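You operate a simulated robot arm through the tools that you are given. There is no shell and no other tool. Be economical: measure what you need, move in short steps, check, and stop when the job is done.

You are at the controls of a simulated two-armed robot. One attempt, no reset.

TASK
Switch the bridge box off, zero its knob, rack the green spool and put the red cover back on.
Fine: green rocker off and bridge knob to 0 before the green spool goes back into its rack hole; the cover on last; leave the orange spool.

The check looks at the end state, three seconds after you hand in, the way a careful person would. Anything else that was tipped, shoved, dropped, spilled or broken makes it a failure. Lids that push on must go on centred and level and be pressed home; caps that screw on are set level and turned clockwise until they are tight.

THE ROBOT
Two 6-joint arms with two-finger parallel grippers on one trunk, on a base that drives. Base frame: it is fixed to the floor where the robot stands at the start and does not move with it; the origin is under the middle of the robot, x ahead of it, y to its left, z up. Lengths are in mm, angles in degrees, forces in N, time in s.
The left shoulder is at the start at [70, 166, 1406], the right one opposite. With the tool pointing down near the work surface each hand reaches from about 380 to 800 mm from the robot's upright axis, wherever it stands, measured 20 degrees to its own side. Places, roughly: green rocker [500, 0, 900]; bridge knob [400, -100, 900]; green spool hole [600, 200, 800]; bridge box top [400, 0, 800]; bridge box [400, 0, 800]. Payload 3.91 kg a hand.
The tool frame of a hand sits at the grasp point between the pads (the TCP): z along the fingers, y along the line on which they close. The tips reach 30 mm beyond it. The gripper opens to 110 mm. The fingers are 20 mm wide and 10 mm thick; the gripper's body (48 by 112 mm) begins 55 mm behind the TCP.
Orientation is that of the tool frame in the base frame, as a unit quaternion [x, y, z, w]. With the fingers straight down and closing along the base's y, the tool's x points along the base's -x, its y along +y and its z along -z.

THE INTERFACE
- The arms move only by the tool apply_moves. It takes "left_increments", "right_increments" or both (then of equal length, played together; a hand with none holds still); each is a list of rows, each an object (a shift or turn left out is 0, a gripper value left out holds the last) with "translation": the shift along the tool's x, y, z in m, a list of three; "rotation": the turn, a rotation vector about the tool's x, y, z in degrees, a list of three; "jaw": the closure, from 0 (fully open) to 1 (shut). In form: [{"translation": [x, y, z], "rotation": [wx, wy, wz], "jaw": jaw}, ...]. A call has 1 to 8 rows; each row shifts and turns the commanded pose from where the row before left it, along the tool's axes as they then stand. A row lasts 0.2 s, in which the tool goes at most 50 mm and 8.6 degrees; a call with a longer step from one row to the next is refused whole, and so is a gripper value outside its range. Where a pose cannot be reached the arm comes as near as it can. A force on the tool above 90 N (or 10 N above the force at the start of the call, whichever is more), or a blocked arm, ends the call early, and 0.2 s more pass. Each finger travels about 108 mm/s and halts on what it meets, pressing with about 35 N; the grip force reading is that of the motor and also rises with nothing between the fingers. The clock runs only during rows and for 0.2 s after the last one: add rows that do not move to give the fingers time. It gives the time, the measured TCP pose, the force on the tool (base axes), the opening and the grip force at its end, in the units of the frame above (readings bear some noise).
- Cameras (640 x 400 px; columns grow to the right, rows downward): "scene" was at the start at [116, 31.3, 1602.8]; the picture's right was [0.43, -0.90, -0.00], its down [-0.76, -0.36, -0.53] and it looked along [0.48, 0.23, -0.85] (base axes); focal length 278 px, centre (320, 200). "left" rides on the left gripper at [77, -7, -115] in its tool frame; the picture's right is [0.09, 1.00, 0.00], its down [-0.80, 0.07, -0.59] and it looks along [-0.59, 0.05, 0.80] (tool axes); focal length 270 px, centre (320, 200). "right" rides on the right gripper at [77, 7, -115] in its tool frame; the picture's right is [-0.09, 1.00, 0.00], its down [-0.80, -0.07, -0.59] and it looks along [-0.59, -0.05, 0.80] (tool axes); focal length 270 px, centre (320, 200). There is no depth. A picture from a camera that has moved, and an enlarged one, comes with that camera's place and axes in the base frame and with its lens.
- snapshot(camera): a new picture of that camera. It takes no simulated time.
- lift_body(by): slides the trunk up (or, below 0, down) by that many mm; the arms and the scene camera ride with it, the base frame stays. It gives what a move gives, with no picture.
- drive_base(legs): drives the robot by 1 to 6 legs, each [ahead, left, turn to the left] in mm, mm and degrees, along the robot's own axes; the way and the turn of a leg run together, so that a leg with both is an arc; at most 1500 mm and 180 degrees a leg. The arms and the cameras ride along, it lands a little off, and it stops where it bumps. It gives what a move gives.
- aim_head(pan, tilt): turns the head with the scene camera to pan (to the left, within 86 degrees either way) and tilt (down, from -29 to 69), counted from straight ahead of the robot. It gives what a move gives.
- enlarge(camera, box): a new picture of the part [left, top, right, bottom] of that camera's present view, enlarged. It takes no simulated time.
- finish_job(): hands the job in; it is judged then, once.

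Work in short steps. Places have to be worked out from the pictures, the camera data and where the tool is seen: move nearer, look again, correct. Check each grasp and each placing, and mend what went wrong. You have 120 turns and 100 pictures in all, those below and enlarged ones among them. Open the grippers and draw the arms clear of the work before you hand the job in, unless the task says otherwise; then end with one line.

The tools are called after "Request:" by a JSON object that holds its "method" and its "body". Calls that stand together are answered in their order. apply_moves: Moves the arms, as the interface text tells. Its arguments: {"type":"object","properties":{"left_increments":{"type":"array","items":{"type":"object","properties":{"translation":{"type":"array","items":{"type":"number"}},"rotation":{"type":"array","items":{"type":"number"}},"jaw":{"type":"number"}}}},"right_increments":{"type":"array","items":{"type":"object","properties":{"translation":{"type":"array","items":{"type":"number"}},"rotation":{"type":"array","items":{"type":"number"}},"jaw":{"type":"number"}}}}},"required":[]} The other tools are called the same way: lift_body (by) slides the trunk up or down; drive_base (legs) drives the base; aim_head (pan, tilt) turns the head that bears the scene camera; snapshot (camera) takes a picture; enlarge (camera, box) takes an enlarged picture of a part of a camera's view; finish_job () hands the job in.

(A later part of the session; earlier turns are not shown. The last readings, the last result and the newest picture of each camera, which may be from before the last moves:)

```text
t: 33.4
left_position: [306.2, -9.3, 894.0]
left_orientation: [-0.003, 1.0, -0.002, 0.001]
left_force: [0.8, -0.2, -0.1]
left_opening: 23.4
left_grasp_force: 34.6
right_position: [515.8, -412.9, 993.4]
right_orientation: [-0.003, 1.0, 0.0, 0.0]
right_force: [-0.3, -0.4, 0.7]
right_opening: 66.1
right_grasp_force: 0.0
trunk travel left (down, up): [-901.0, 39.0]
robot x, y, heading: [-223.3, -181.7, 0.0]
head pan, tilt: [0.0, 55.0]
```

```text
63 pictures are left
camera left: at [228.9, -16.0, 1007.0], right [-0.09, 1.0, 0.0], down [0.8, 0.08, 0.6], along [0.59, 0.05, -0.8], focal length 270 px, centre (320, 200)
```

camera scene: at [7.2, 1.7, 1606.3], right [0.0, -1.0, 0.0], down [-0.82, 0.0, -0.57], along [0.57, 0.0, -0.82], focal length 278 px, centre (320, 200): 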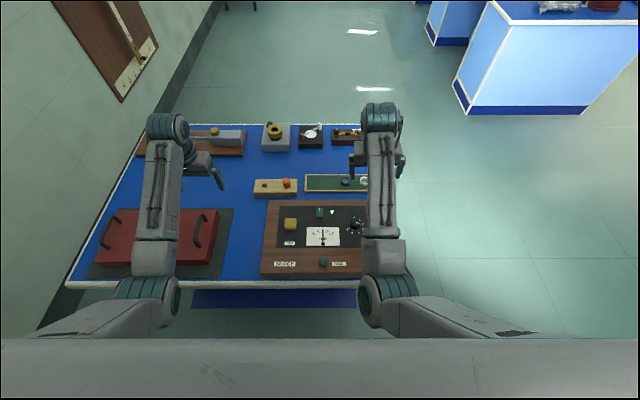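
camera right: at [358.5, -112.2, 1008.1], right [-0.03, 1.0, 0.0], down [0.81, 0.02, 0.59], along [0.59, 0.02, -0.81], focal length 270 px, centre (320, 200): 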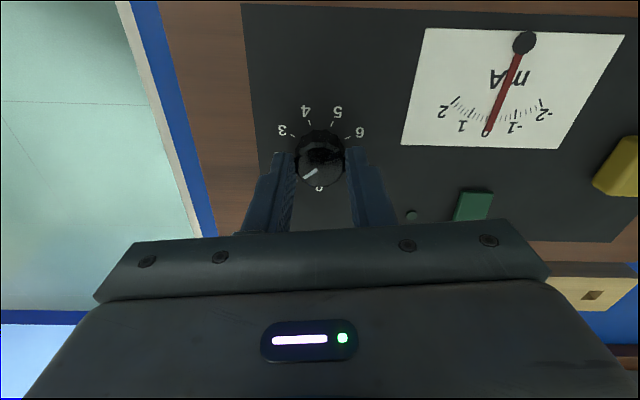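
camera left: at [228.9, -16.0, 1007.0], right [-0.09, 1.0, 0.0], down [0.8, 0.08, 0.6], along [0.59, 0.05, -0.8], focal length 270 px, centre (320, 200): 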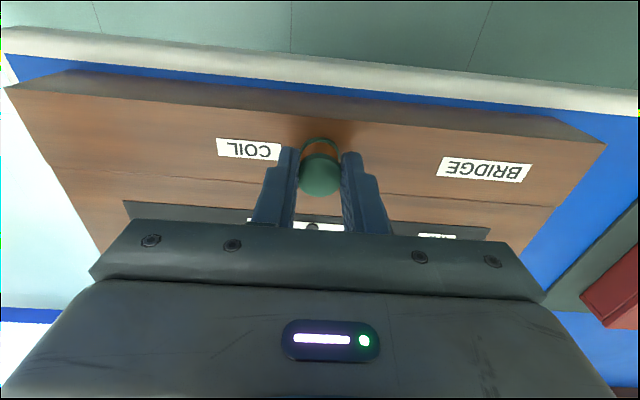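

Spool is held (23.4 mm). I pull it straight up 60 mm.

Request:
{"method": "apply_moves", "body": {"left_increments": [{"translation": [0, 0, -0.01]}, {"translation": [0, 0, -0.01]}, {"translation": [0, 0, -0.02]}, {"translation": [0, 0, -0.02]}, {}]}}

Request:
{"method": "snapshot", "body": {"camera": "left"}}

Request:
{"method": "enlarge", "body": {"camera": "scene", "box": [180, 150, 380, 300]}}

```text
t: 34.6
left_position: [306.6, -8.9, 953.1]
left_orientation: [-0.002, 1.0, -0.002, 0.002]
left_force: [0.0, 0.7, -0.2]
left_opening: 0.0
left_grasp_force: 34.4
right_position: [514.7, -412.3, 992.4]
right_orientation: [-0.003, 1.0, 0.0, -0.002]
right_force: [1.0, 0.0, 0.6]
right_opening: 66.2
right_grasp_force: 0.1
trunk travel left (down, up): [-901.0, 39.0]
robot x, y, heading: [-221.3, -180.9, -0.2]
head pan, tilt: [0.0, 55.0]
```

```text
62 pictures are left
camera left: at [230.0, -15.7, 1065.9], right [-0.09, 1.0, 0.0], down [0.8, 0.08, 0.6], along [0.59, 0.05, -0.8], focal length 270 px, centre (320, 200)
```

left: 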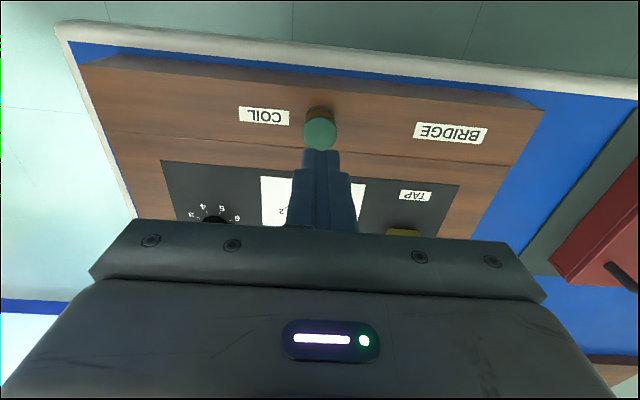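

```text
2.67 times, centred on (280, 225) of scene
camera zoom: at [-95.1, -180.2, 1606.3], right [0.0, -1.0, 0.0], down [-0.82, 0.0, -0.57], along [0.57, 0.0, -0.82], focal length 740 px, centre (427, 133)
```

zoom: 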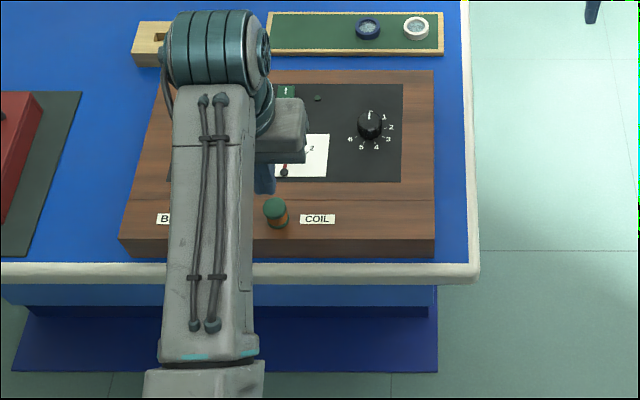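

The spool slipped out and stayed on the post. I look at it closely.

Request:
{"method": "enlarge", "body": {"camera": "left", "box": [270, 80, 370, 160]}}

Request:
{"method": "enlarge", "body": {"camera": "scene", "box": [270, 190, 320, 225]}}

```text
5.00 times, centred on (320, 120) of left
camera zoom: at [230.0, -15.7, 1065.9], right [-0.09, 1.0, 0.0], down [0.8, 0.08, 0.6], along [0.59, 0.05, -0.8], focal length 1351 px, centre (320, 600)
```

zoom: 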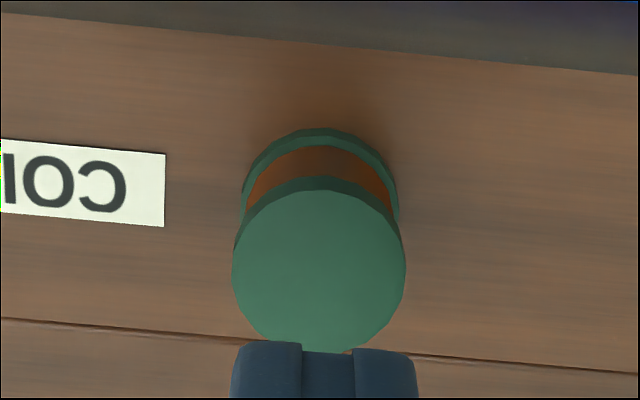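

```text
11.43 times, centred on (295, 208) of scene
camera zoom: at [-95.1, -180.2, 1606.3], right [0.0, -1.0, 0.0], down [-0.82, 0.0, -0.57], along [0.57, 0.0, -0.82], focal length 3173 px, centre (606, 114)
```

zoom: 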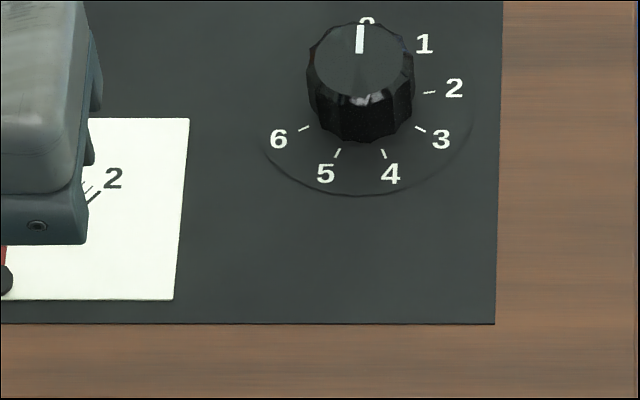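

The spool is 24 mm wide, top ~883, undisturbed. I regrip deeper and pull slowly, watching the force.

Request:
{"method": "apply_moves", "body": {"left_increments": [{"jaw": 0.5}, {}, {"translation": [0.001, 0, 0.025]}, {"translation": [0, 0, 0.025]}, {"translation": [0, 0, 0.01]}, {"translation": [0, 0, 0.004]}, {}]}}

Request:
{"method": "apply_moves", "body": {"left_increments": [{"jaw": 1}, {}, {}, {}]}}

Request:
{"method": "apply_moves", "body": {"left_increments": [{"translation": [0, 0, -0.001]}, {"translation": [0, 0, -0.001]}, {"translation": [0, 0, -0.001]}]}}

```text
t: 36.2
left_position: [306.8, -10.6, 889.1]
left_orientation: [-0.003, 1.0, -0.003, 0.002]
left_force: [0.1, -0.2, -0.3]
left_opening: 55.0
left_grasp_force: 0.0
right_position: [515.1, -411.5, 992.5]
right_orientation: [-0.003, 1.0, 0.001, -0.001]
right_force: [0.8, -0.2, -0.8]
right_opening: 66.0
right_grasp_force: 0.0
trunk travel left (down, up): [-901.0, 39.0]
robot x, y, heading: [-221.1, -183.9, 0.2]
head pan, tilt: [0.0, 55.0]
```

```text
t: 37.2
left_position: [305.8, -9.6, 888.1]
left_orientation: [-0.003, 1.0, -0.003, 0.002]
left_force: [-0.6, 0.2, -0.3]
left_opening: 23.4
left_grasp_force: 35.2
right_position: [515.6, -411.5, 993.4]
right_orientation: [-0.003, 1.0, 0.001, -0.001]
right_force: [0.8, 0.7, -0.3]
right_opening: 66.2
right_grasp_force: 0.0
trunk travel left (down, up): [-901.0, 39.0]
robot x, y, heading: [-218.0, -183.0, 0.0]
head pan, tilt: [0.0, 55.0]
```

```text
t: 38.0
left_position: [304.9, -10.2, 891.2]
left_orientation: [-0.002, 1.0, -0.003, 0.001]
left_force: [-0.2, -0.6, -0.9]
left_opening: 23.0
left_grasp_force: 35.6
right_position: [514.6, -411.8, 992.8]
right_orientation: [-0.002, 1.0, 0.0, -0.001]
right_force: [0.2, 0.0, 0.0]
right_opening: 66.0
right_grasp_force: 0.1
trunk travel left (down, up): [-901.0, 39.0]
robot x, y, heading: [-219.3, -185.6, 0.0]
head pan, tilt: [0.0, 55.0]
```

Request:
{"method": "apply_moves", "body": {"left_increments": [{"translation": [0, 0, -0.002]}, {"translation": [0, 0, -0.002]}, {"translation": [0, 0, -0.002]}, {"translation": [0, 0, -0.002]}]}}

Request:
{"method": "enlarge", "body": {"camera": "left", "box": [260, 110, 380, 210]}}

```text
t: 39.0
left_position: [305.5, -10.2, 899.4]
left_orientation: [-0.002, 1.0, -0.001, 0.002]
left_force: [-0.2, 0.3, -0.5]
left_opening: 23.2
left_grasp_force: 34.6
right_position: [515.6, -413.0, 993.3]
right_orientation: [-0.003, 1.0, 0.0, -0.001]
right_force: [0.7, 0.2, -1.4]
right_opening: 65.8
right_grasp_force: 0.0
trunk travel left (down, up): [-901.0, 39.0]
robot x, y, heading: [-216.9, -182.7, 0.2]
head pan, tilt: [0.0, 55.0]
```

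```text
4.00 times, centred on (320, 160) of left
camera zoom: at [228.6, -16.8, 1013.5], right [-0.09, 1.0, 0.0], down [0.8, 0.08, 0.6], along [0.59, 0.05, -0.8], focal length 1081 px, centre (320, 360)
```

zoom: 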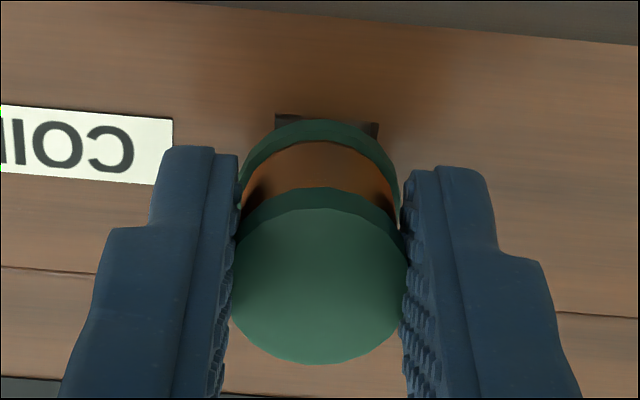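

It's coming up and the square socket shows beneath it. I keep lifting slowly.

Request:
{"method": "apply_moves", "body": {"left_increments": [{"translation": [0, 0, -0.003]}, {"translation": [0, 0, -0.003]}, {"translation": [0, 0, -0.004]}, {"translation": [0, 0, -0.004]}, {"translation": [0, 0, -0.004]}, {"translation": [0, 0, -0.004]}, {"translation": [0, 0, -0.004]}, {"translation": [0, 0, -0.004]}]}}

Request:
{"method": "snapshot", "body": {"camera": "left"}}

```text
t: 40.8
left_position: [305.9, -11.9, 930.5]
left_orientation: [-0.003, 1.0, -0.002, 0.002]
left_force: [-0.1, -0.3, -0.5]
left_opening: 23.1
left_grasp_force: 34.8
right_position: [516.0, -411.9, 993.5]
right_orientation: [-0.003, 1.0, 0.0, -0.001]
right_force: [0.1, 0.3, 0.1]
right_opening: 66.0
right_grasp_force: 0.1
trunk travel left (down, up): [-901.0, 39.0]
robot x, y, heading: [-219.2, -180.8, -0.2]
head pan, tilt: [0.0, 55.0]
```

```text
57 pictures are left
camera left: at [228.7, -17.7, 1043.3], right [-0.09, 1.0, 0.0], down [0.8, 0.08, 0.6], along [0.59, 0.05, -0.8], focal length 270 px, centre (320, 200)
```

left: 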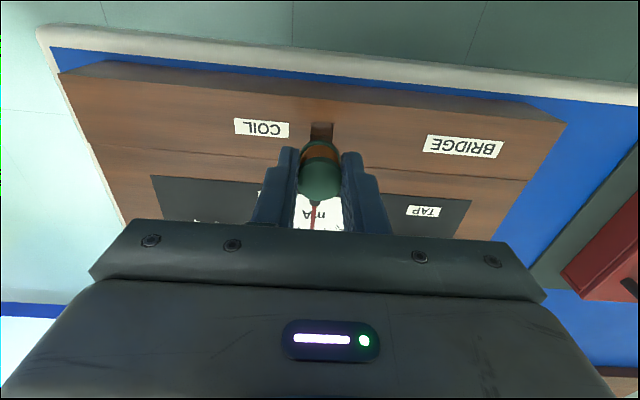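

Spool is firmly held. I lift a bit more, then drive ahead and left so the rack is in the left hand's range.

Request:
{"method": "apply_moves", "body": {"left_increments": [{"translation": [0, 0, -0.006]}, {"translation": [0, 0, -0.006]}, {"translation": [0, 0, -0.006]}, {"translation": [0, 0, -0.006]}, {}]}}

Request:
{"method": "drive_base", "body": {"legs": [[0, 150, 0], [170, 0, 0]]}}

Request:
{"method": "snapshot", "body": {"camera": "left"}}

Request:
{"method": "snapshot", "body": {"camera": "scene"}}

```text
t: 42.0
left_position: [305.7, -10.4, 954.7]
left_orientation: [-0.002, 1.0, -0.002, 0.001]
left_force: [-0.8, 0.3, -0.2]
left_opening: 23.3
left_grasp_force: 35.3
right_position: [516.4, -413.8, 993.5]
right_orientation: [-0.003, 1.0, 0.0, -0.001]
right_force: [0.1, 0.6, 1.2]
right_opening: 65.9
right_grasp_force: 0.1
trunk travel left (down, up): [-901.0, 39.0]
robot x, y, heading: [-220.7, -178.6, 0.1]
head pan, tilt: [0.0, 55.0]
```

```text
t: 44.5
left_position: [474.3, 137.9, 955.9]
left_orientation: [-0.002, 1.0, -0.003, 0.003]
left_force: [-0.3, 0.7, 0.3]
left_opening: 23.5
left_grasp_force: 35.0
right_position: [684.6, -263.9, 994.6]
right_orientation: [-0.002, 1.0, 0.0, 0.001]
right_force: [-0.5, -0.4, 0.0]
right_opening: 66.0
right_grasp_force: 0.1
trunk travel left (down, up): [-901.0, 39.0]
robot x, y, heading: [-47.1, -33.8, 0.1]
head pan, tilt: [0.0, 55.0]
```

```text
56 pictures are left
camera left: at [399.1, 131.6, 1069.6], right [-0.09, 1.0, 0.0], down [0.8, 0.08, 0.6], along [0.6, 0.05, -0.8], focal length 270 px, centre (320, 200)
```

left: 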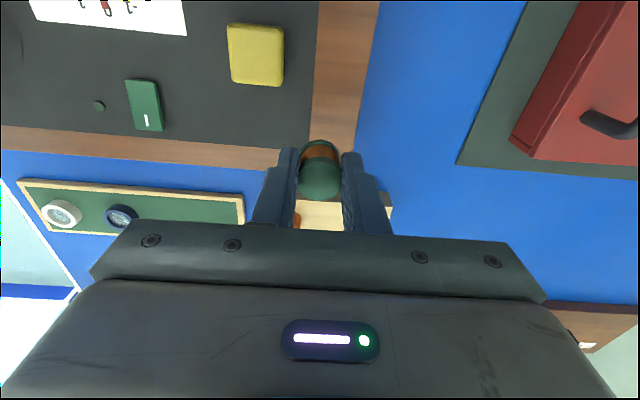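

```text
55 pictures are left
camera scene: at [73.0, -32.4, 1606.7], right [0.0, -1.0, 0.0], down [-0.82, 0.0, -0.58], along [0.58, 0.0, -0.82], focal length 278 px, centre (320, 200)
```

scene: 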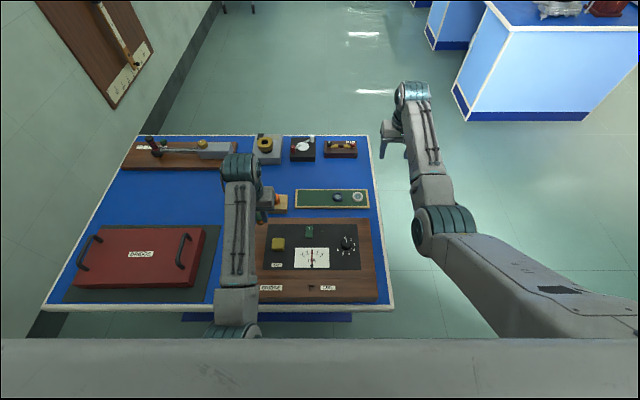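

The cover is fully visible now, so I enlarge it for measuring while the spool hand moves slowly toward the rack.

Request:
{"method": "enlarge", "body": {"camera": "scene", "box": [50, 210, 230, 310]}}

Request:
{"method": "apply_moves", "body": {"left_increments": [{"translation": [-0.012, 0.007, 0]}, {"translation": [-0.015, 0.01, 0]}, {"translation": [-0.02, 0.01, 0]}, {"translation": [-0.02, 0.01, 0]}, {"translation": [-0.02, 0.01, 0]}, {"translation": [-0.02, 0.01, 0]}, {"translation": [-0.02, 0, 0]}, {}]}}

Request:
{"method": "snapshot", "body": {"camera": "left"}}

Request:
{"method": "enlarge", "body": {"camera": "scene", "box": [200, 120, 390, 260]}}

```text
3.56 times, centred on (140, 260) of scene
camera zoom: at [73.0, -32.4, 1606.7], right [0.0, -1.0, 0.0], down [-0.82, 0.0, -0.58], along [0.58, 0.0, -0.82], focal length 987 px, centre (960, -13)
```

zoom: 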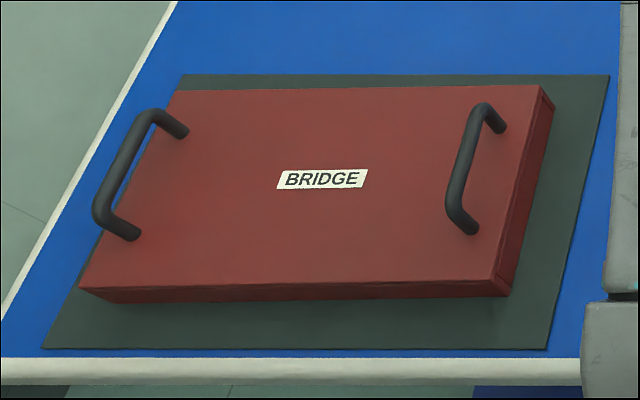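

```text
t: 46.3
left_position: [606.3, 194.8, 954.8]
left_orientation: [-0.003, 1.0, -0.002, 0.002]
left_force: [-0.2, 0.3, -0.5]
left_opening: 23.2
left_grasp_force: 35.1
right_position: [687.3, -265.3, 992.7]
right_orientation: [-0.002, 1.0, 0.0, 0.0]
right_force: [-0.2, 0.2, 0.2]
right_opening: 66.0
right_grasp_force: 0.1
trunk travel left (down, up): [-901.0, 39.0]
robot x, y, heading: [-49.1, -35.8, 0.0]
head pan, tilt: [0.0, 55.0]
```

```text
53 pictures are left
camera left: at [528.6, 188.9, 1068.7], right [-0.09, 1.0, 0.0], down [0.8, 0.08, 0.6], along [0.59, 0.05, -0.8], focal length 270 px, centre (320, 200)
```

left: 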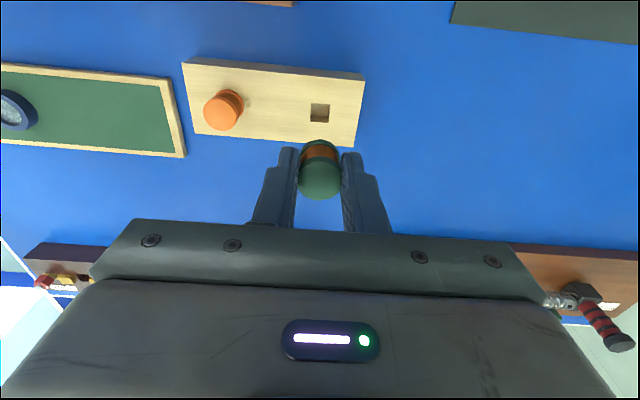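

```text
2.86 times, centred on (295, 190) of scene
camera zoom: at [76.7, -32.0, 1606.4], right [0.0, -1.0, 0.0], down [-0.82, 0.0, -0.57], along [0.57, 0.0, -0.82], focal length 793 px, centre (391, 229)
```

zoom: 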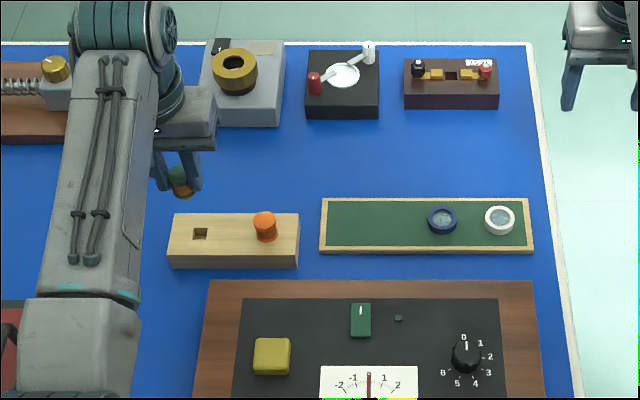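

Rack top ≈ z 837, hole near (607,195). I enlarge the hand view to see hole and pin together.

Request:
{"method": "enlarge", "body": {"camera": "left", "box": [260, 90, 380, 210]}}

```text
3.33 times, centred on (320, 150) of left
camera zoom: at [528.6, 188.9, 1068.7], right [-0.09, 1.0, 0.0], down [0.8, 0.08, 0.6], along [0.59, 0.05, -0.8], focal length 901 px, centre (320, 367)
```

zoom: 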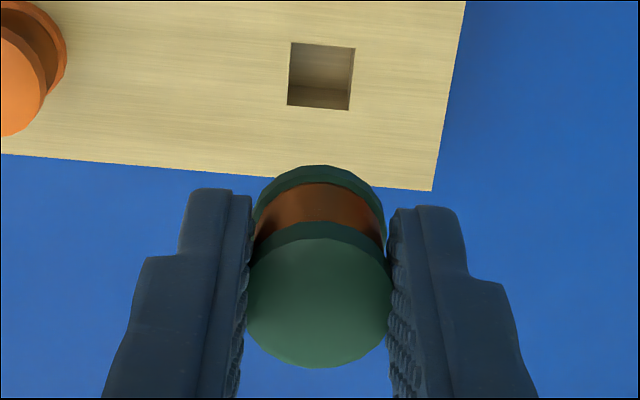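

Hole centre (606.1,196.1), spool centre about 3–4 mm short in x. I trim and descend partway for a closer measure.

Request:
{"method": "apply_moves", "body": {"left_increments": [{"translation": [-0.0035, 0.0007, 0.01]}, {"translation": [0, 0, 0.012]}, {"translation": [0, 0, 0.012]}, {"translation": [0, 0, 0.01]}, {}, {}]}}

Request:
{"method": "enlarge", "body": {"camera": "left", "box": [260, 90, 380, 210]}}

Request:
{"method": "enlarge", "body": {"camera": "scene", "box": [220, 150, 300, 220]}}

```text
t: 47.7
left_position: [609.0, 196.4, 910.8]
left_orientation: [-0.002, 1.0, -0.002, 0.001]
left_force: [-0.5, 0.2, -0.5]
left_opening: 23.2
left_grasp_force: 34.9
right_position: [688.2, -263.6, 992.3]
right_orientation: [-0.002, 1.0, 0.0, -0.001]
right_force: [-0.2, -0.2, 1.2]
right_opening: 65.9
right_grasp_force: 0.0
trunk travel left (down, up): [-901.0, 39.0]
robot x, y, heading: [-48.2, -36.6, 0.1]
head pan, tilt: [0.0, 55.0]
```

```text
3.33 times, centred on (320, 150) of left
camera zoom: at [532.1, 189.9, 1024.5], right [-0.09, 1.0, 0.0], down [0.8, 0.08, 0.6], along [0.59, 0.05, -0.8], focal length 901 px, centre (320, 367)
```

zoom: 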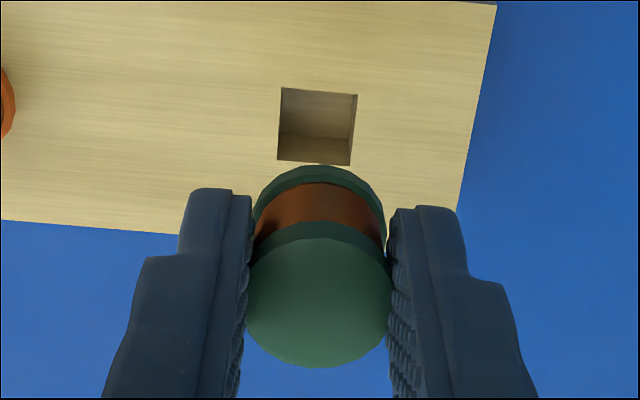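

```text
5.71 times, centred on (260, 185) of scene
camera zoom: at [77.4, -31.9, 1606.3], right [0.0, -1.0, 0.0], down [-0.82, 0.0, -0.57], along [0.57, 0.0, -0.82], focal length 1587 px, centre (663, 286)
```

zoom: 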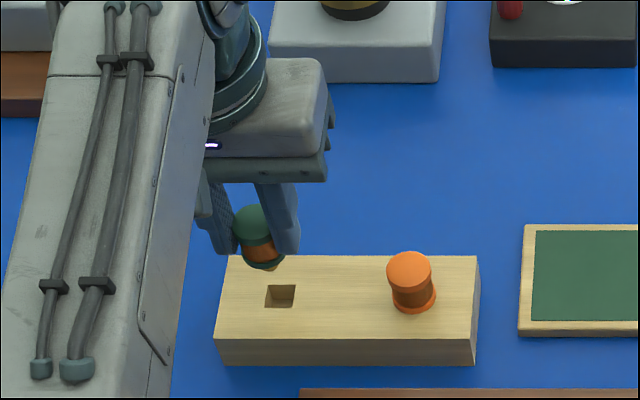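

Aligned within about 1 mm. I descend in small steps until the pin should be entering the hole.

Request:
{"method": "apply_moves", "body": {"left_increments": [{"translation": [0, 0, 0.006]}, {"translation": [0, 0, 0.006]}, {"translation": [0, 0, 0.004]}, {"translation": [0, 0, 0.004]}, {"translation": [0, 0, 0.004]}, {}]}}

Request:
{"method": "enlarge", "body": {"camera": "left", "box": [260, 90, 380, 210]}}

Request:
{"method": "enlarge", "body": {"camera": "scene", "box": [230, 160, 300, 215]}}

```text
t: 49.1
left_position: [609.9, 195.5, 887.3]
left_orientation: [-0.003, 1.0, -0.002, 0.001]
left_force: [-0.6, -0.3, 0.2]
left_opening: 23.2
left_grasp_force: 35.0
right_position: [688.1, -263.2, 992.8]
right_orientation: [-0.002, 1.0, 0.0, -0.002]
right_force: [0.0, -0.3, -0.3]
right_opening: 66.0
right_grasp_force: 0.1
trunk travel left (down, up): [-901.0, 39.0]
robot x, y, heading: [-47.9, -34.4, 0.1]
head pan, tilt: [0.0, 55.0]
```

```text
3.33 times, centred on (320, 150) of left
camera zoom: at [532.3, 190.2, 1000.9], right [-0.09, 1.0, 0.0], down [0.8, 0.08, 0.6], along [0.59, 0.05, -0.8], focal length 901 px, centre (320, 367)
```

zoom: 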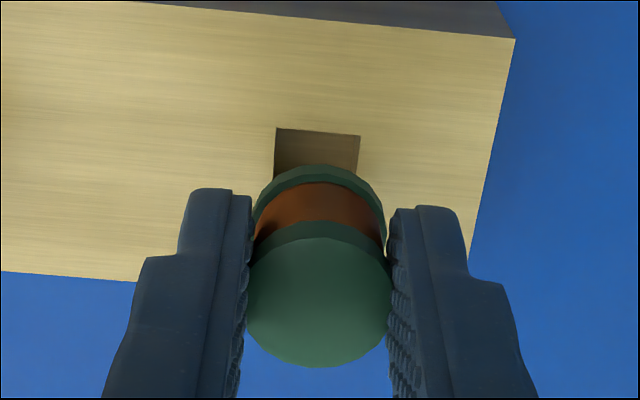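

```text
7.27 times, centred on (265, 188) of scene
camera zoom: at [77.5, -31.8, 1606.3], right [0.0, -1.0, 0.0], down [-0.82, 0.0, -0.57], along [0.57, 0.0, -0.82], focal length 2019 px, centre (720, 291)
```

zoom: 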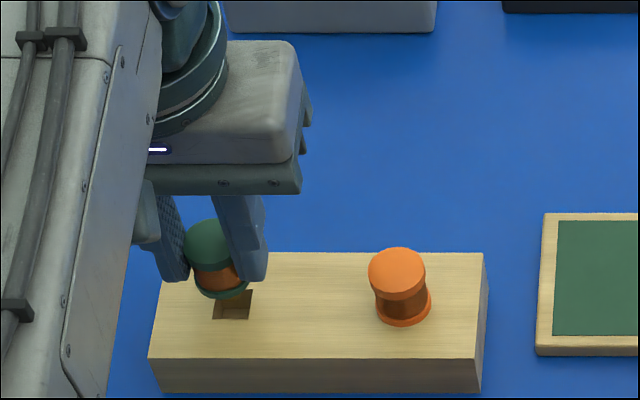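

Still aligned and force-free. I keep going down in small steps toward seating at TCP ≈ 869.

Request:
{"method": "apply_moves", "body": {"left_increments": [{"translation": [0, 0, 0.003]}, {"translation": [0, 0, 0.003]}, {"translation": [0, 0, 0.003]}, {"translation": [0, 0, 0.003]}, {}]}}

Request:
{"method": "enlarge", "body": {"camera": "left", "box": [260, 90, 380, 210]}}

Request:
{"method": "enlarge", "body": {"camera": "scene", "box": [230, 160, 300, 215]}}

```text
t: 50.3
left_position: [607.7, 196.6, 878.2]
left_orientation: [-0.003, 1.0, -0.002, 0.005]
left_force: [5.9, 5.4, 31.9]
left_opening: 22.2
left_grasp_force: 35.1
right_position: [685.5, -264.3, 996.2]
right_orientation: [-0.002, 1.0, 0.0, 0.001]
right_force: [-1.4, 0.5, 0.1]
right_opening: 66.1
right_grasp_force: 0.0
trunk travel left (down, up): [-901.0, 39.0]
robot x, y, heading: [-48.6, -34.4, 0.1]
head pan, tilt: [0.0, 55.0]
```

```text
3.33 times, centred on (320, 150) of left
camera zoom: at [529.5, 190.1, 991.2], right [-0.09, 1.0, 0.0], down [0.79, 0.08, 0.6], along [0.6, 0.05, -0.8], focal length 901 px, centre (320, 367)
```

zoom: 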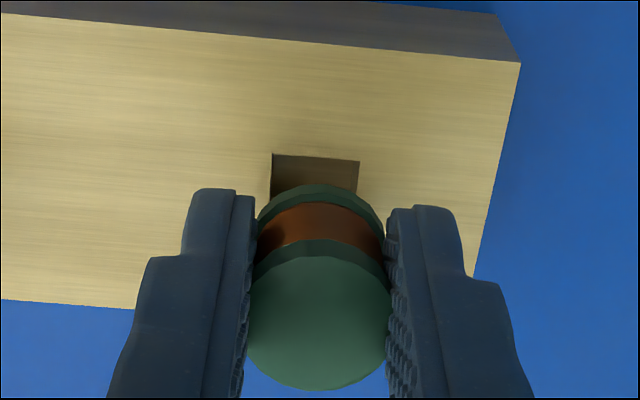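

```text
7.27 times, centred on (265, 188) of scene
camera zoom: at [72.1, -33.2, 1606.9], right [0.0, -1.0, 0.0], down [-0.82, 0.0, -0.58], along [0.58, 0.0, -0.82], focal length 2019 px, centre (720, 291)
```

zoom: 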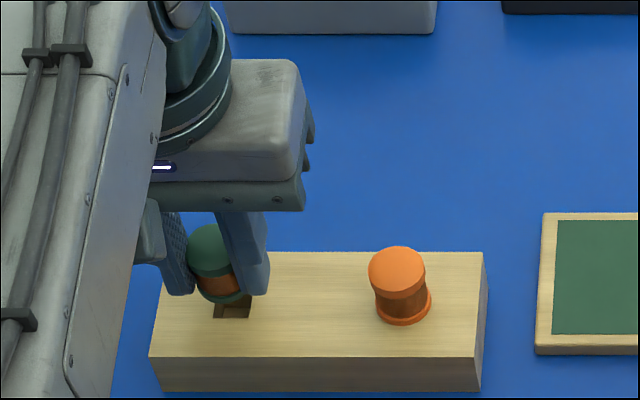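

Contact at 32 N: the pin met the rim and the spool slid up a few mm in the grip. Views indicate it's ~1.5–2 mm too far to +y; I back up 6 mm and shift.

Request:
{"method": "apply_moves", "body": {"left_increments": [{"translation": [0, 0, -0.004]}, {"translation": [0, 0, -0.004]}, {"translation": [0.0005, -0.0017, 0]}, {}, {}]}}

Request:
{"method": "enlarge", "body": {"camera": "left", "box": [280, 120, 360, 180]}}

Request:
{"method": "enlarge", "body": {"camera": "scene", "box": [245, 180, 285, 210]}}

```text
t: 51.5
left_position: [607.5, 194.8, 881.1]
left_orientation: [-0.003, 1.0, -0.003, 0.0]
left_force: [0.2, 0.3, -0.4]
left_opening: 23.3
left_grasp_force: 34.2
right_position: [687.6, -264.0, 993.6]
right_orientation: [-0.002, 1.0, 0.0, -0.001]
right_force: [-0.7, -0.4, -0.1]
right_opening: 66.0
right_grasp_force: 0.0
trunk travel left (down, up): [-901.0, 39.0]
robot x, y, heading: [-51.1, -32.3, 0.2]
head pan, tilt: [0.0, 55.0]
```

```text
6.67 times, centred on (320, 150) of left
camera zoom: at [531.0, 189.0, 995.1], right [-0.09, 1.0, 0.0], down [0.8, 0.08, 0.6], along [0.59, 0.05, -0.8], focal length 1802 px, centre (320, 533)
```

zoom: 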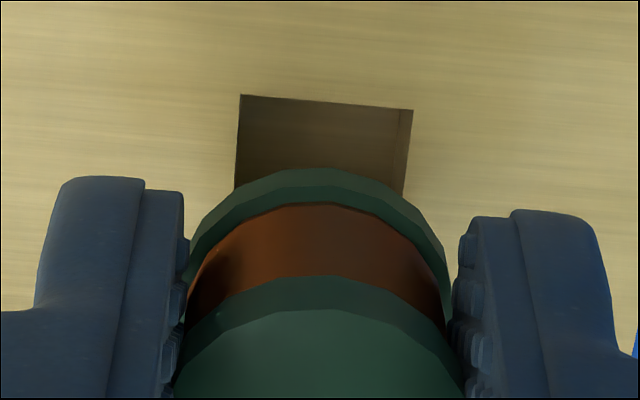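

```text
13.33 times, centred on (265, 195) of scene
camera zoom: at [77.7, -31.8, 1606.2], right [0.0, -1.0, 0.0], down [-0.82, 0.0, -0.57], along [0.57, 0.0, -0.82], focal length 3702 px, centre (1053, 267)
```

zoom: 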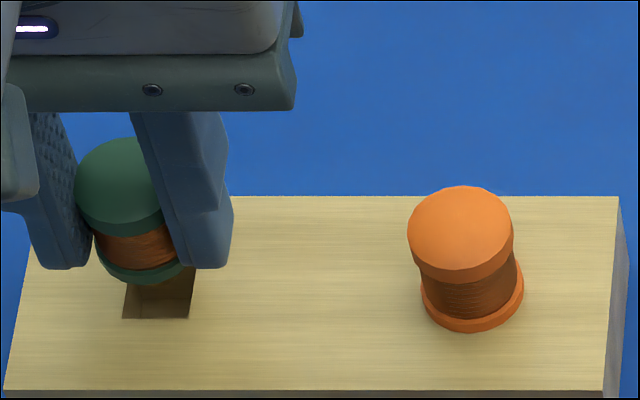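

The pin is ~17 mm long, now just above the rim; both views put the spool within ~0.7 mm of the hole. I trim slightly and descend gently.

Request:
{"method": "apply_moves", "body": {"left_increments": [{"translation": [-0.0005, 0.0004, 0.001]}, {"translation": [0, 0, 0.002]}, {"translation": [0, 0, 0.002]}, {"translation": [0, 0, 0.002]}, {}]}}

Request:
{"method": "enlarge", "body": {"camera": "left", "box": [280, 120, 360, 180]}}

```text
t: 52.7
left_position: [607.5, 194.3, 877.9]
left_orientation: [-0.002, 1.0, -0.002, 0.005]
left_force: [1.7, -3.0, 20.0]
left_opening: 22.6
left_grasp_force: 34.9
right_position: [685.5, -264.3, 995.1]
right_orientation: [-0.003, 1.0, -0.001, 0.0]
right_force: [-0.9, -0.1, -0.1]
right_opening: 65.9
right_grasp_force: 0.1
trunk travel left (down, up): [-901.0, 39.0]
robot x, y, heading: [-49.1, -34.7, 0.2]
head pan, tilt: [0.0, 55.0]
```

```text
6.67 times, centred on (320, 150) of left
camera zoom: at [530.5, 188.4, 991.6], right [-0.09, 1.0, 0.0], down [0.8, 0.08, 0.6], along [0.6, 0.05, -0.8], focal length 1802 px, centre (320, 533)
```

zoom: 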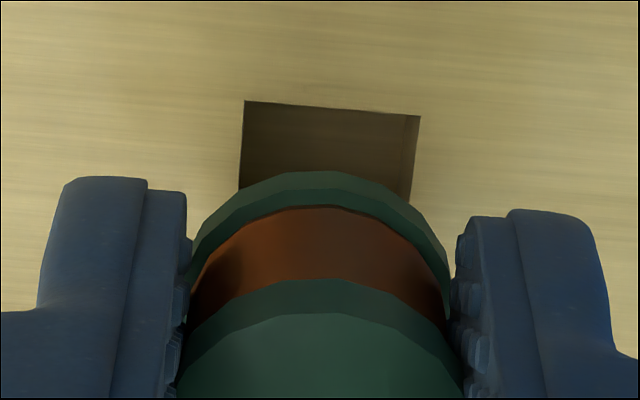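

Pin still touches the rim; in this view the hole is ~0.7 mm further to +y. I slide that way under light contact and read the force.

Request:
{"method": "apply_moves", "body": {"left_increments": [{"translation": [0, 0.0007, 0]}, {}, {}]}}

Request:
{"method": "apply_moves", "body": {"left_increments": [{"translation": [-0.001, 0, 0]}, {}, {}]}}

Request:
{"method": "apply_moves", "body": {"left_increments": [{"translation": [-0.001, 0, 0]}, {}, {}]}}

```text
t: 53.5
left_position: [606.1, 193.4, 878.3]
left_orientation: [-0.003, 1.0, -0.002, 0.003]
left_force: [6.4, 0.1, 24.2]
left_opening: 22.5
left_grasp_force: 35.3
right_position: [684.3, -265.7, 994.9]
right_orientation: [-0.002, 1.0, 0.001, 0.001]
right_force: [-0.4, -0.1, 0.1]
right_opening: 65.9
right_grasp_force: 0.0
trunk travel left (down, up): [-901.0, 39.0]
robot x, y, heading: [-48.4, -34.2, 0.2]
head pan, tilt: [0.0, 55.0]
```

```text
t: 54.3
left_position: [607.0, 194.8, 878.9]
left_orientation: [-0.004, 1.0, -0.002, 0.003]
left_force: [0.3, 4.3, 23.7]
left_opening: 22.5
left_grasp_force: 34.6
right_position: [684.9, -265.1, 995.8]
right_orientation: [-0.002, 1.0, 0.0, 0.0]
right_force: [0.1, 1.0, 0.4]
right_opening: 65.8
right_grasp_force: 0.0
trunk travel left (down, up): [-901.0, 39.0]
robot x, y, heading: [-50.6, -36.8, 0.1]
head pan, tilt: [0.0, 55.0]
```

```text
t: 55.1
left_position: [607.5, 193.5, 878.6]
left_orientation: [-0.003, 1.0, -0.002, 0.004]
left_force: [-8.2, -2.5, 27.9]
left_opening: 22.6
left_grasp_force: 34.7
right_position: [682.7, -264.3, 996.7]
right_orientation: [-0.001, 1.0, 0.0, 0.002]
right_force: [0.4, -0.6, -0.9]
right_opening: 66.0
right_grasp_force: 0.0
trunk travel left (down, up): [-901.0, 39.0]
robot x, y, heading: [-50.6, -31.8, 0.0]
head pan, tilt: [0.0, 55.0]
```

Request:
{"method": "enlarge", "body": {"camera": "scene", "box": [245, 180, 285, 210]}}

Request:
{"method": "enlarge", "body": {"camera": "left", "box": [280, 120, 360, 220]}}

```text
13.33 times, centred on (265, 195) of scene
camera zoom: at [70.2, -33.6, 1606.9], right [0.0, -1.0, 0.0], down [-0.82, 0.0, -0.58], along [0.58, 0.0, -0.82], focal length 3702 px, centre (1053, 267)
```

zoom: 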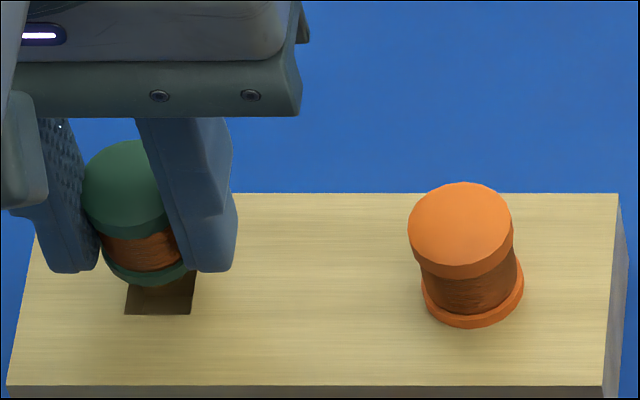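

```text
4.00 times, centred on (320, 170) of left
camera zoom: at [530.1, 188.3, 991.6], right [-0.09, 1.0, 0.0], down [0.8, 0.08, 0.6], along [0.6, 0.05, -0.8], focal length 1081 px, centre (320, 320)
```

zoom: 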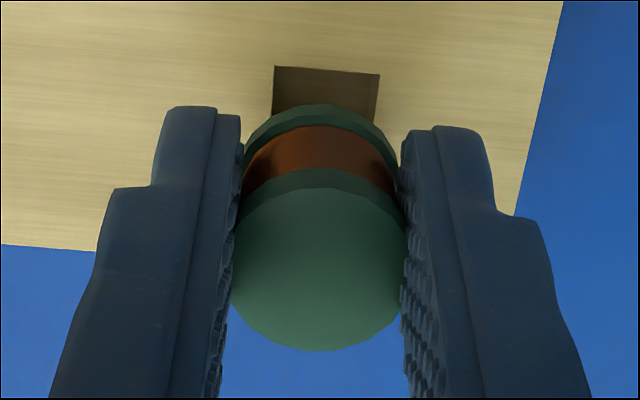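

I lift clear to see the pin beneath the spool.

Request:
{"method": "apply_moves", "body": {"left_increments": [{"translation": [0, 0, -0.006]}, {"translation": [0, 0, -0.008]}, {"translation": [0, 0, -0.01]}, {"translation": [0, 0, -0.01]}, {"translation": [0, 0, -0.01]}, {"translation": [0, 0, -0.01]}, {}, {}]}}

Request:
{"method": "enlarge", "body": {"camera": "scene", "box": [235, 150, 285, 210]}}

Request:
{"method": "enlarge", "body": {"camera": "left", "box": [270, 90, 370, 210]}}

```text
t: 56.9
left_position: [611.0, 196.3, 928.6]
left_orientation: [-0.003, 1.0, -0.002, 0.002]
left_force: [0.7, -0.3, 0.4]
left_opening: 23.3
left_grasp_force: 34.6
right_position: [688.6, -263.7, 992.7]
right_orientation: [-0.003, 1.0, 0.0, -0.001]
right_force: [-1.4, 0.0, -1.0]
right_opening: 65.9
right_grasp_force: 0.1
trunk travel left (down, up): [-901.0, 39.0]
robot x, y, heading: [-48.2, -31.1, 0.1]
head pan, tilt: [0.0, 55.0]
```

```text
6.67 times, centred on (260, 180) of scene
camera zoom: at [77.6, -31.8, 1606.3], right [0.0, -1.0, 0.0], down [-0.82, 0.0, -0.57], along [0.57, 0.0, -0.82], focal length 1851 px, centre (720, 333)
```

zoom: 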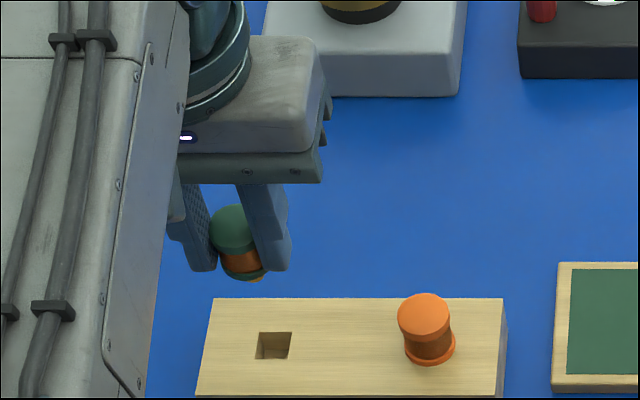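

```text
3.33 times, centred on (320, 150) of left
camera zoom: at [534.3, 189.8, 1042.2], right [-0.09, 1.0, 0.0], down [0.8, 0.08, 0.6], along [0.59, 0.05, -0.8], focal length 901 px, centre (320, 367)
```

zoom: 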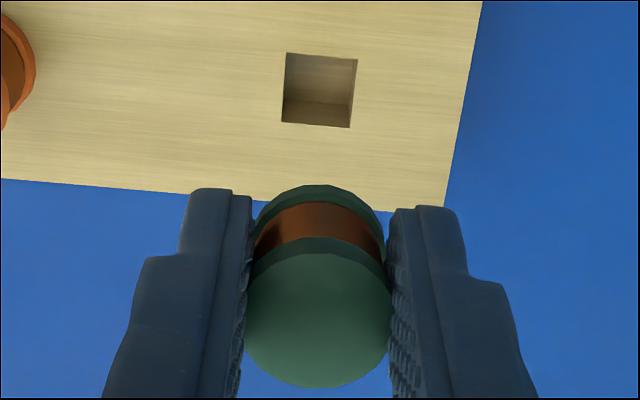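

Request:
{"method": "enlarge", "body": {"camera": "scene", "box": [247, 172, 267, 186]}}

```text
16.00 times, centred on (257, 179) of scene
camera zoom: at [77.6, -31.8, 1606.3], right [0.0, -1.0, 0.0], down [-0.82, 0.0, -0.57], along [0.57, 0.0, -0.82], focal length 4442 px, centre (1328, 536)
```

zoom: 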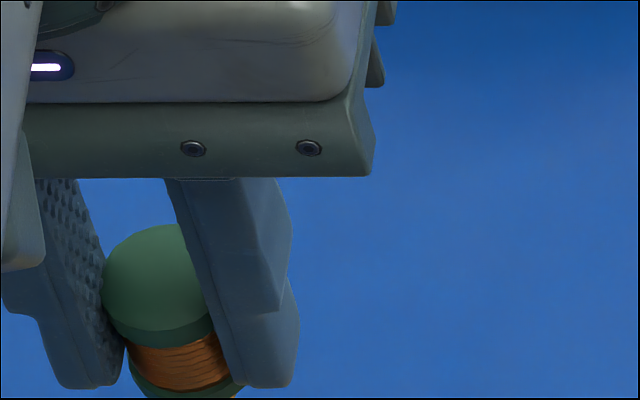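

Request:
{"method": "enlarge", "body": {"camera": "scene", "box": [244, 178, 272, 198]}}

```text
16.00 times, centred on (258, 188) of scene
camera zoom: at [77.6, -31.8, 1606.3], right [0.0, -1.0, 0.0], down [-0.82, 0.0, -0.57], along [0.57, 0.0, -0.82], focal length 4442 px, centre (1312, 392)
```

zoom: 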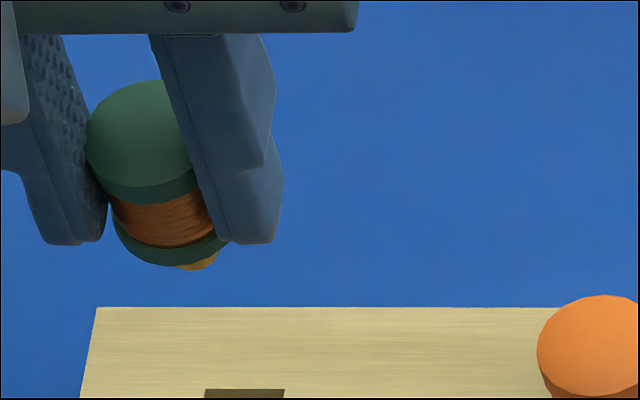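

The pin under the spool looks off to one side. I raise and tilt the hand so the spool's underside faces the scene camera.

Request:
{"method": "apply_moves", "body": {"left_increments": [{"translation": [0, 0, -0.03]}, {"translation": [0, 0, -0.02], "rotation": [0, 6, 0]}, {"rotation": [0, 8, 0]}, {"rotation": [0, 8, 0]}, {"rotation": [0, 8, 0]}, {"rotation": [0, 8, 0]}, {"rotation": [0, 8, 0]}, {}]}}

Request:
{"method": "enlarge", "body": {"camera": "scene", "box": [220, 130, 320, 210]}}

```text
t: 58.7
left_position: [597.2, 195.7, 976.6]
left_orientation: [-0.002, 0.922, -0.003, -0.388]
left_force: [-0.8, -0.3, 0.2]
left_opening: 23.5
left_grasp_force: 34.9
left hand out of reach, approached as far as the arm can: row 3, 4, 6, 7
right_position: [688.0, -263.5, 992.9]
right_orientation: [-0.002, 1.0, 0.0, 0.0]
right_force: [0.0, -0.7, 0.2]
right_opening: 65.8
right_grasp_force: 0.0
trunk travel left (down, up): [-901.0, 39.0]
robot x, y, heading: [-47.6, -38.6, 0.0]
head pan, tilt: [0.0, 55.0]
```

```text
5.00 times, centred on (270, 170) of scene
camera zoom: at [77.3, -31.8, 1606.3], right [0.0, -1.0, 0.0], down [-0.82, 0.0, -0.57], along [0.57, 0.0, -0.82], focal length 1388 px, centre (570, 350)
```

zoom: 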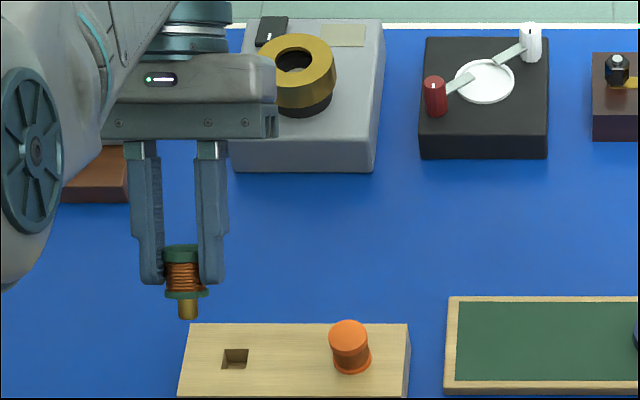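

Request:
{"method": "enlarge", "body": {"camera": "scene", "box": [243, 172, 271, 196]}}

```text
16.00 times, centred on (257, 184) of scene
camera zoom: at [77.3, -31.8, 1606.3], right [0.0, -1.0, 0.0], down [-0.82, 0.0, -0.57], along [0.57, 0.0, -0.82], focal length 4442 px, centre (1328, 456)
```

zoom: 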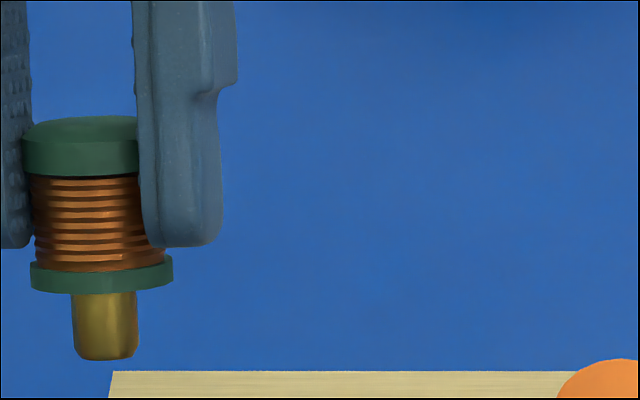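

The brass pin is ~11 mm wide and the spool hangs lower in the grip than I assumed; re-solving puts the spool ~7 mm too far in +x, which explains the rim contact. I rotate back to level.

Request:
{"method": "apply_moves", "body": {"left_increments": [{"rotation": [0, -7.6, 0]}, {"rotation": [0, -7.6, 0]}, {"rotation": [0, -7.6, 0]}, {"rotation": [0, -7.6, 0]}, {"rotation": [0, -7.6, 0]}, {"rotation": [0, -7.6, 0]}, {}, {}]}}

```text
t: 60.5
left_position: [732.4, 194.1, 922.8]
left_orientation: [-0.003, 1.0, -0.002, -0.004]
left_force: [0.2, -0.4, -0.1]
left_opening: 23.5
left_grasp_force: 35.1
left hand out of reach, approached as far as the arm can: row 1, 2, 3, 4, 5, 6
right_position: [687.3, -265.0, 992.2]
right_orientation: [-0.001, 1.0, 0.001, 0.0]
right_force: [0.0, 0.0, 0.6]
right_opening: 66.1
right_grasp_force: 0.1
trunk travel left (down, up): [-901.0, 39.0]
robot x, y, heading: [-48.5, -37.6, 0.1]
head pan, tilt: [0.0, 55.0]
```

The hand ended farther ahead than expected; I check nothing was touched.

Request:
{"method": "snapshot", "body": {"camera": "scene"}}

Request:
{"method": "snapshot", "body": {"camera": "left"}}

```text
33 pictures are left
camera scene: at [77.4, -31.9, 1606.3], right [0.0, -1.0, 0.0], down [-0.82, 0.0, -0.57], along [0.57, 0.0, -0.82], focal length 278 px, centre (320, 200)
```

scene: 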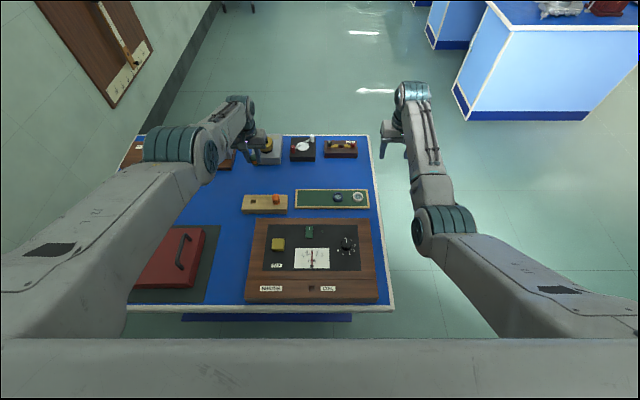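

```text
32 pictures are left
camera left: at [657.2, 188.0, 1036.7], right [-0.09, 1.0, 0.0], down [0.8, 0.08, 0.59], along [0.59, 0.05, -0.81], focal length 270 px, centre (320, 200)
```

left: 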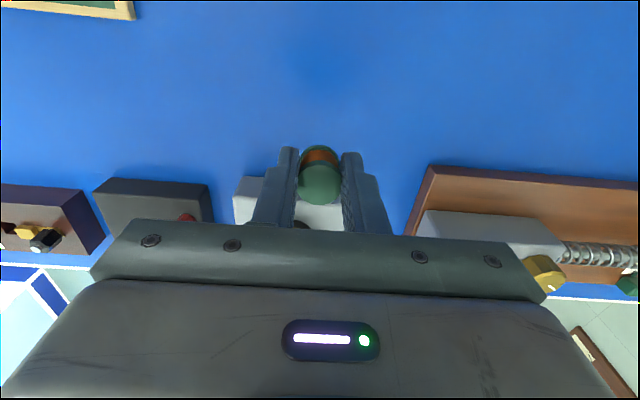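

Nothing was touched. I bring the hand up and back toward the rack, slowly.

Request:
{"method": "apply_moves", "body": {"left_increments": [{"translation": [0.02, 0, -0.01]}, {"translation": [0.02, 0, -0.01]}, {"translation": [0.02, 0, -0.005]}, {"translation": [0.02, 0, 0]}, {}]}}

```text
t: 61.7
left_position: [730.4, 194.2, 916.0]
left_orientation: [-0.003, 1.0, -0.003, -0.004]
left_force: [0.4, 0.0, -0.4]
left_opening: 23.5
left_grasp_force: 35.6
left hand out of reach, approached as far as the arm can: row 1, 2, 3, 4
right_position: [687.4, -263.7, 993.1]
right_orientation: [-0.002, 1.0, -0.001, -0.002]
right_force: [-0.2, 0.1, 0.1]
right_opening: 66.0
right_grasp_force: 0.1
trunk travel left (down, up): [-901.0, 39.0]
robot x, y, heading: [-47.5, -35.7, -0.2]
head pan, tilt: [0.0, 55.0]
```

The left arm has switched elbow branch and can't come nearer, but the grip and attitude are good. I use the trunk and base instead: lift 25 mm, then back 120 mm to bring the spool over the rack.

Request:
{"method": "lift_body", "body": {"by": 25}}

Request:
{"method": "drive_base", "body": {"legs": [[-112, 0, 0]]}}

Request:
{"method": "enlarge", "body": {"camera": "left", "box": [240, 60, 400, 220]}}

```text
t: 62.4
left_position: [730.1, 193.1, 941.4]
left_orientation: [-0.003, 1.0, -0.002, -0.003]
left_force: [-0.6, 0.3, -0.2]
left_opening: 23.3
left_grasp_force: 35.4
right_position: [687.3, -264.6, 1017.8]
right_orientation: [-0.001, 1.0, 0.0, -0.001]
right_force: [0.1, 1.1, 0.3]
right_opening: 65.9
right_grasp_force: 0.0
trunk travel left (down, up): [-926.0, 14.0]
robot x, y, heading: [-47.2, -36.7, 0.2]
head pan, tilt: [0.0, 55.0]
```

```text
t: 63.6
left_position: [622.6, 192.2, 937.9]
left_orientation: [-0.002, 1.0, -0.002, -0.004]
left_force: [0.2, 0.7, -0.7]
left_opening: 23.4
left_grasp_force: 34.9
right_position: [581.0, -264.3, 1014.6]
right_orientation: [-0.002, 1.0, 0.0, -0.002]
right_force: [0.1, -0.1, 0.3]
right_opening: 66.0
right_grasp_force: 0.0
trunk travel left (down, up): [-926.0, 14.0]
robot x, y, heading: [-162.6, -32.9, 0.3]
head pan, tilt: [0.0, 55.0]
```

```text
2.50 times, centred on (320, 140) of left
camera zoom: at [546.7, 187.2, 1051.9], right [-0.09, 1.0, 0.0], down [0.81, 0.08, 0.59], along [0.58, 0.05, -0.81], focal length 676 px, centre (320, 350)
```

zoom: 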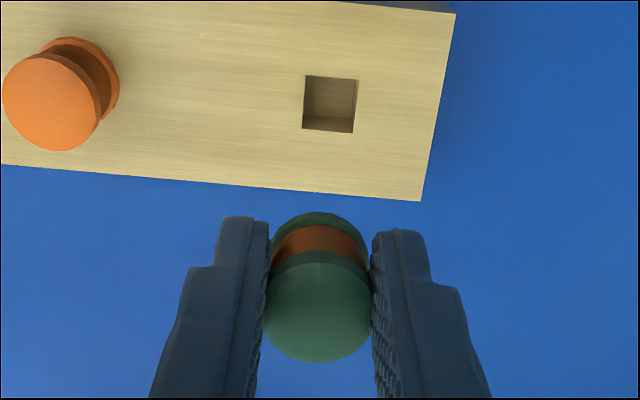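

Spool at ≈(625,194), hole (608,196): I need −17 mm x, +2 mm y. I try it with the arm.

Request:
{"method": "apply_moves", "body": {"left_increments": [{"translation": [0.0085, 0.001, 0]}, {"translation": [0.0085, 0.001, 0]}, {}]}}

```text
t: 64.4
left_position: [614.3, 194.6, 935.8]
left_orientation: [-0.002, 1.0, -0.002, -0.003]
left_force: [-0.8, -0.2, -0.5]
left_opening: 23.4
left_grasp_force: 35.0
left hand out of reach, approached as far as the arm can: row 1, 2
right_position: [575.8, -263.2, 1019.2]
right_orientation: [-0.003, 1.0, 0.0, 0.0]
right_force: [-0.4, 0.1, -0.3]
right_opening: 65.8
right_grasp_force: 0.0
trunk travel left (down, up): [-926.0, 14.0]
robot x, y, heading: [-160.2, -30.7, 0.2]
head pan, tilt: [0.0, 55.0]
```

The base settled too; I nudge the base back 9 mm and re-measure.

Request:
{"method": "drive_base", "body": {"legs": [[-9, 0, 0]]}}

Request:
{"method": "apply_moves", "body": {"left_increments": [{}, {}]}}

Request:
{"method": "enlarge", "body": {"camera": "left", "box": [260, 90, 380, 210]}}

```text
t: 65.1
left_position: [609.1, 195.7, 931.9]
left_orientation: [-0.003, 1.0, -0.001, -0.005]
left_force: [0.5, -0.1, -0.2]
left_opening: 23.5
left_grasp_force: 35.4
right_position: [569.0, -263.9, 1017.3]
right_orientation: [-0.002, 1.0, -0.001, -0.002]
right_force: [-0.2, 0.3, -0.7]
right_opening: 66.3
right_grasp_force: 0.2
trunk travel left (down, up): [-926.0, 14.0]
robot x, y, heading: [-166.8, -38.1, 0.1]
head pan, tilt: [0.0, 55.0]
```

```text
t: 65.7
left_position: [607.4, 195.1, 934.4]
left_orientation: [-0.002, 1.0, -0.002, -0.003]
left_force: [-0.1, 0.3, -0.2]
left_opening: 23.3
left_grasp_force: 34.8
right_position: [568.1, -264.1, 1017.0]
right_orientation: [-0.002, 1.0, 0.0, -0.002]
right_force: [0.2, 0.2, -0.5]
right_opening: 66.0
right_grasp_force: 0.0
trunk travel left (down, up): [-926.0, 14.0]
robot x, y, heading: [-171.9, -35.1, 0.3]
head pan, tilt: [0.0, 55.0]
```

```text
3.33 times, centred on (320, 150) of left
camera zoom: at [531.7, 188.6, 1048.2], right [-0.09, 1.0, 0.0], down [0.81, 0.08, 0.59], along [0.59, 0.05, -0.81], focal length 901 px, centre (320, 367)
```

zoom: 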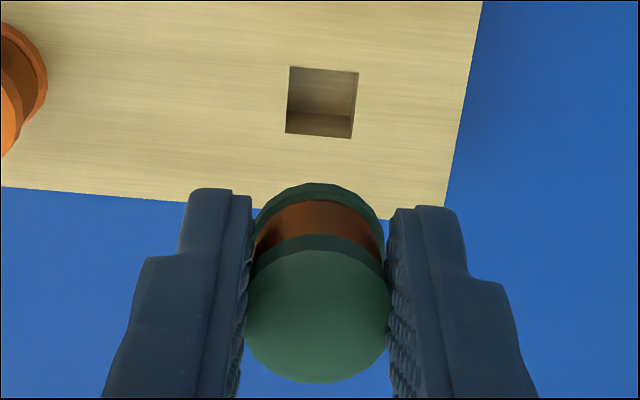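

Remaining offset ≈ −2.7 mm in x. I try a small arm shift.

Request:
{"method": "apply_moves", "body": {"left_increments": [{"translation": [0.0015, 0, 0]}, {"translation": [0.0015, 0, 0.002]}, {}, {}]}}

```text
t: 66.7
left_position: [605.3, 195.1, 931.9]
left_orientation: [-0.003, 1.0, -0.002, -0.004]
left_force: [-0.1, 1.2, -1.2]
left_opening: 23.3
left_grasp_force: 34.6
right_position: [567.5, -263.7, 1018.6]
right_orientation: [-0.003, 1.0, 0.0, -0.001]
right_force: [-1.0, -1.1, -0.9]
right_opening: 66.1
right_grasp_force: 0.1
trunk travel left (down, up): [-926.0, 14.0]
robot x, y, heading: [-166.8, -33.5, 0.1]
head pan, tilt: [0.0, 55.0]
```

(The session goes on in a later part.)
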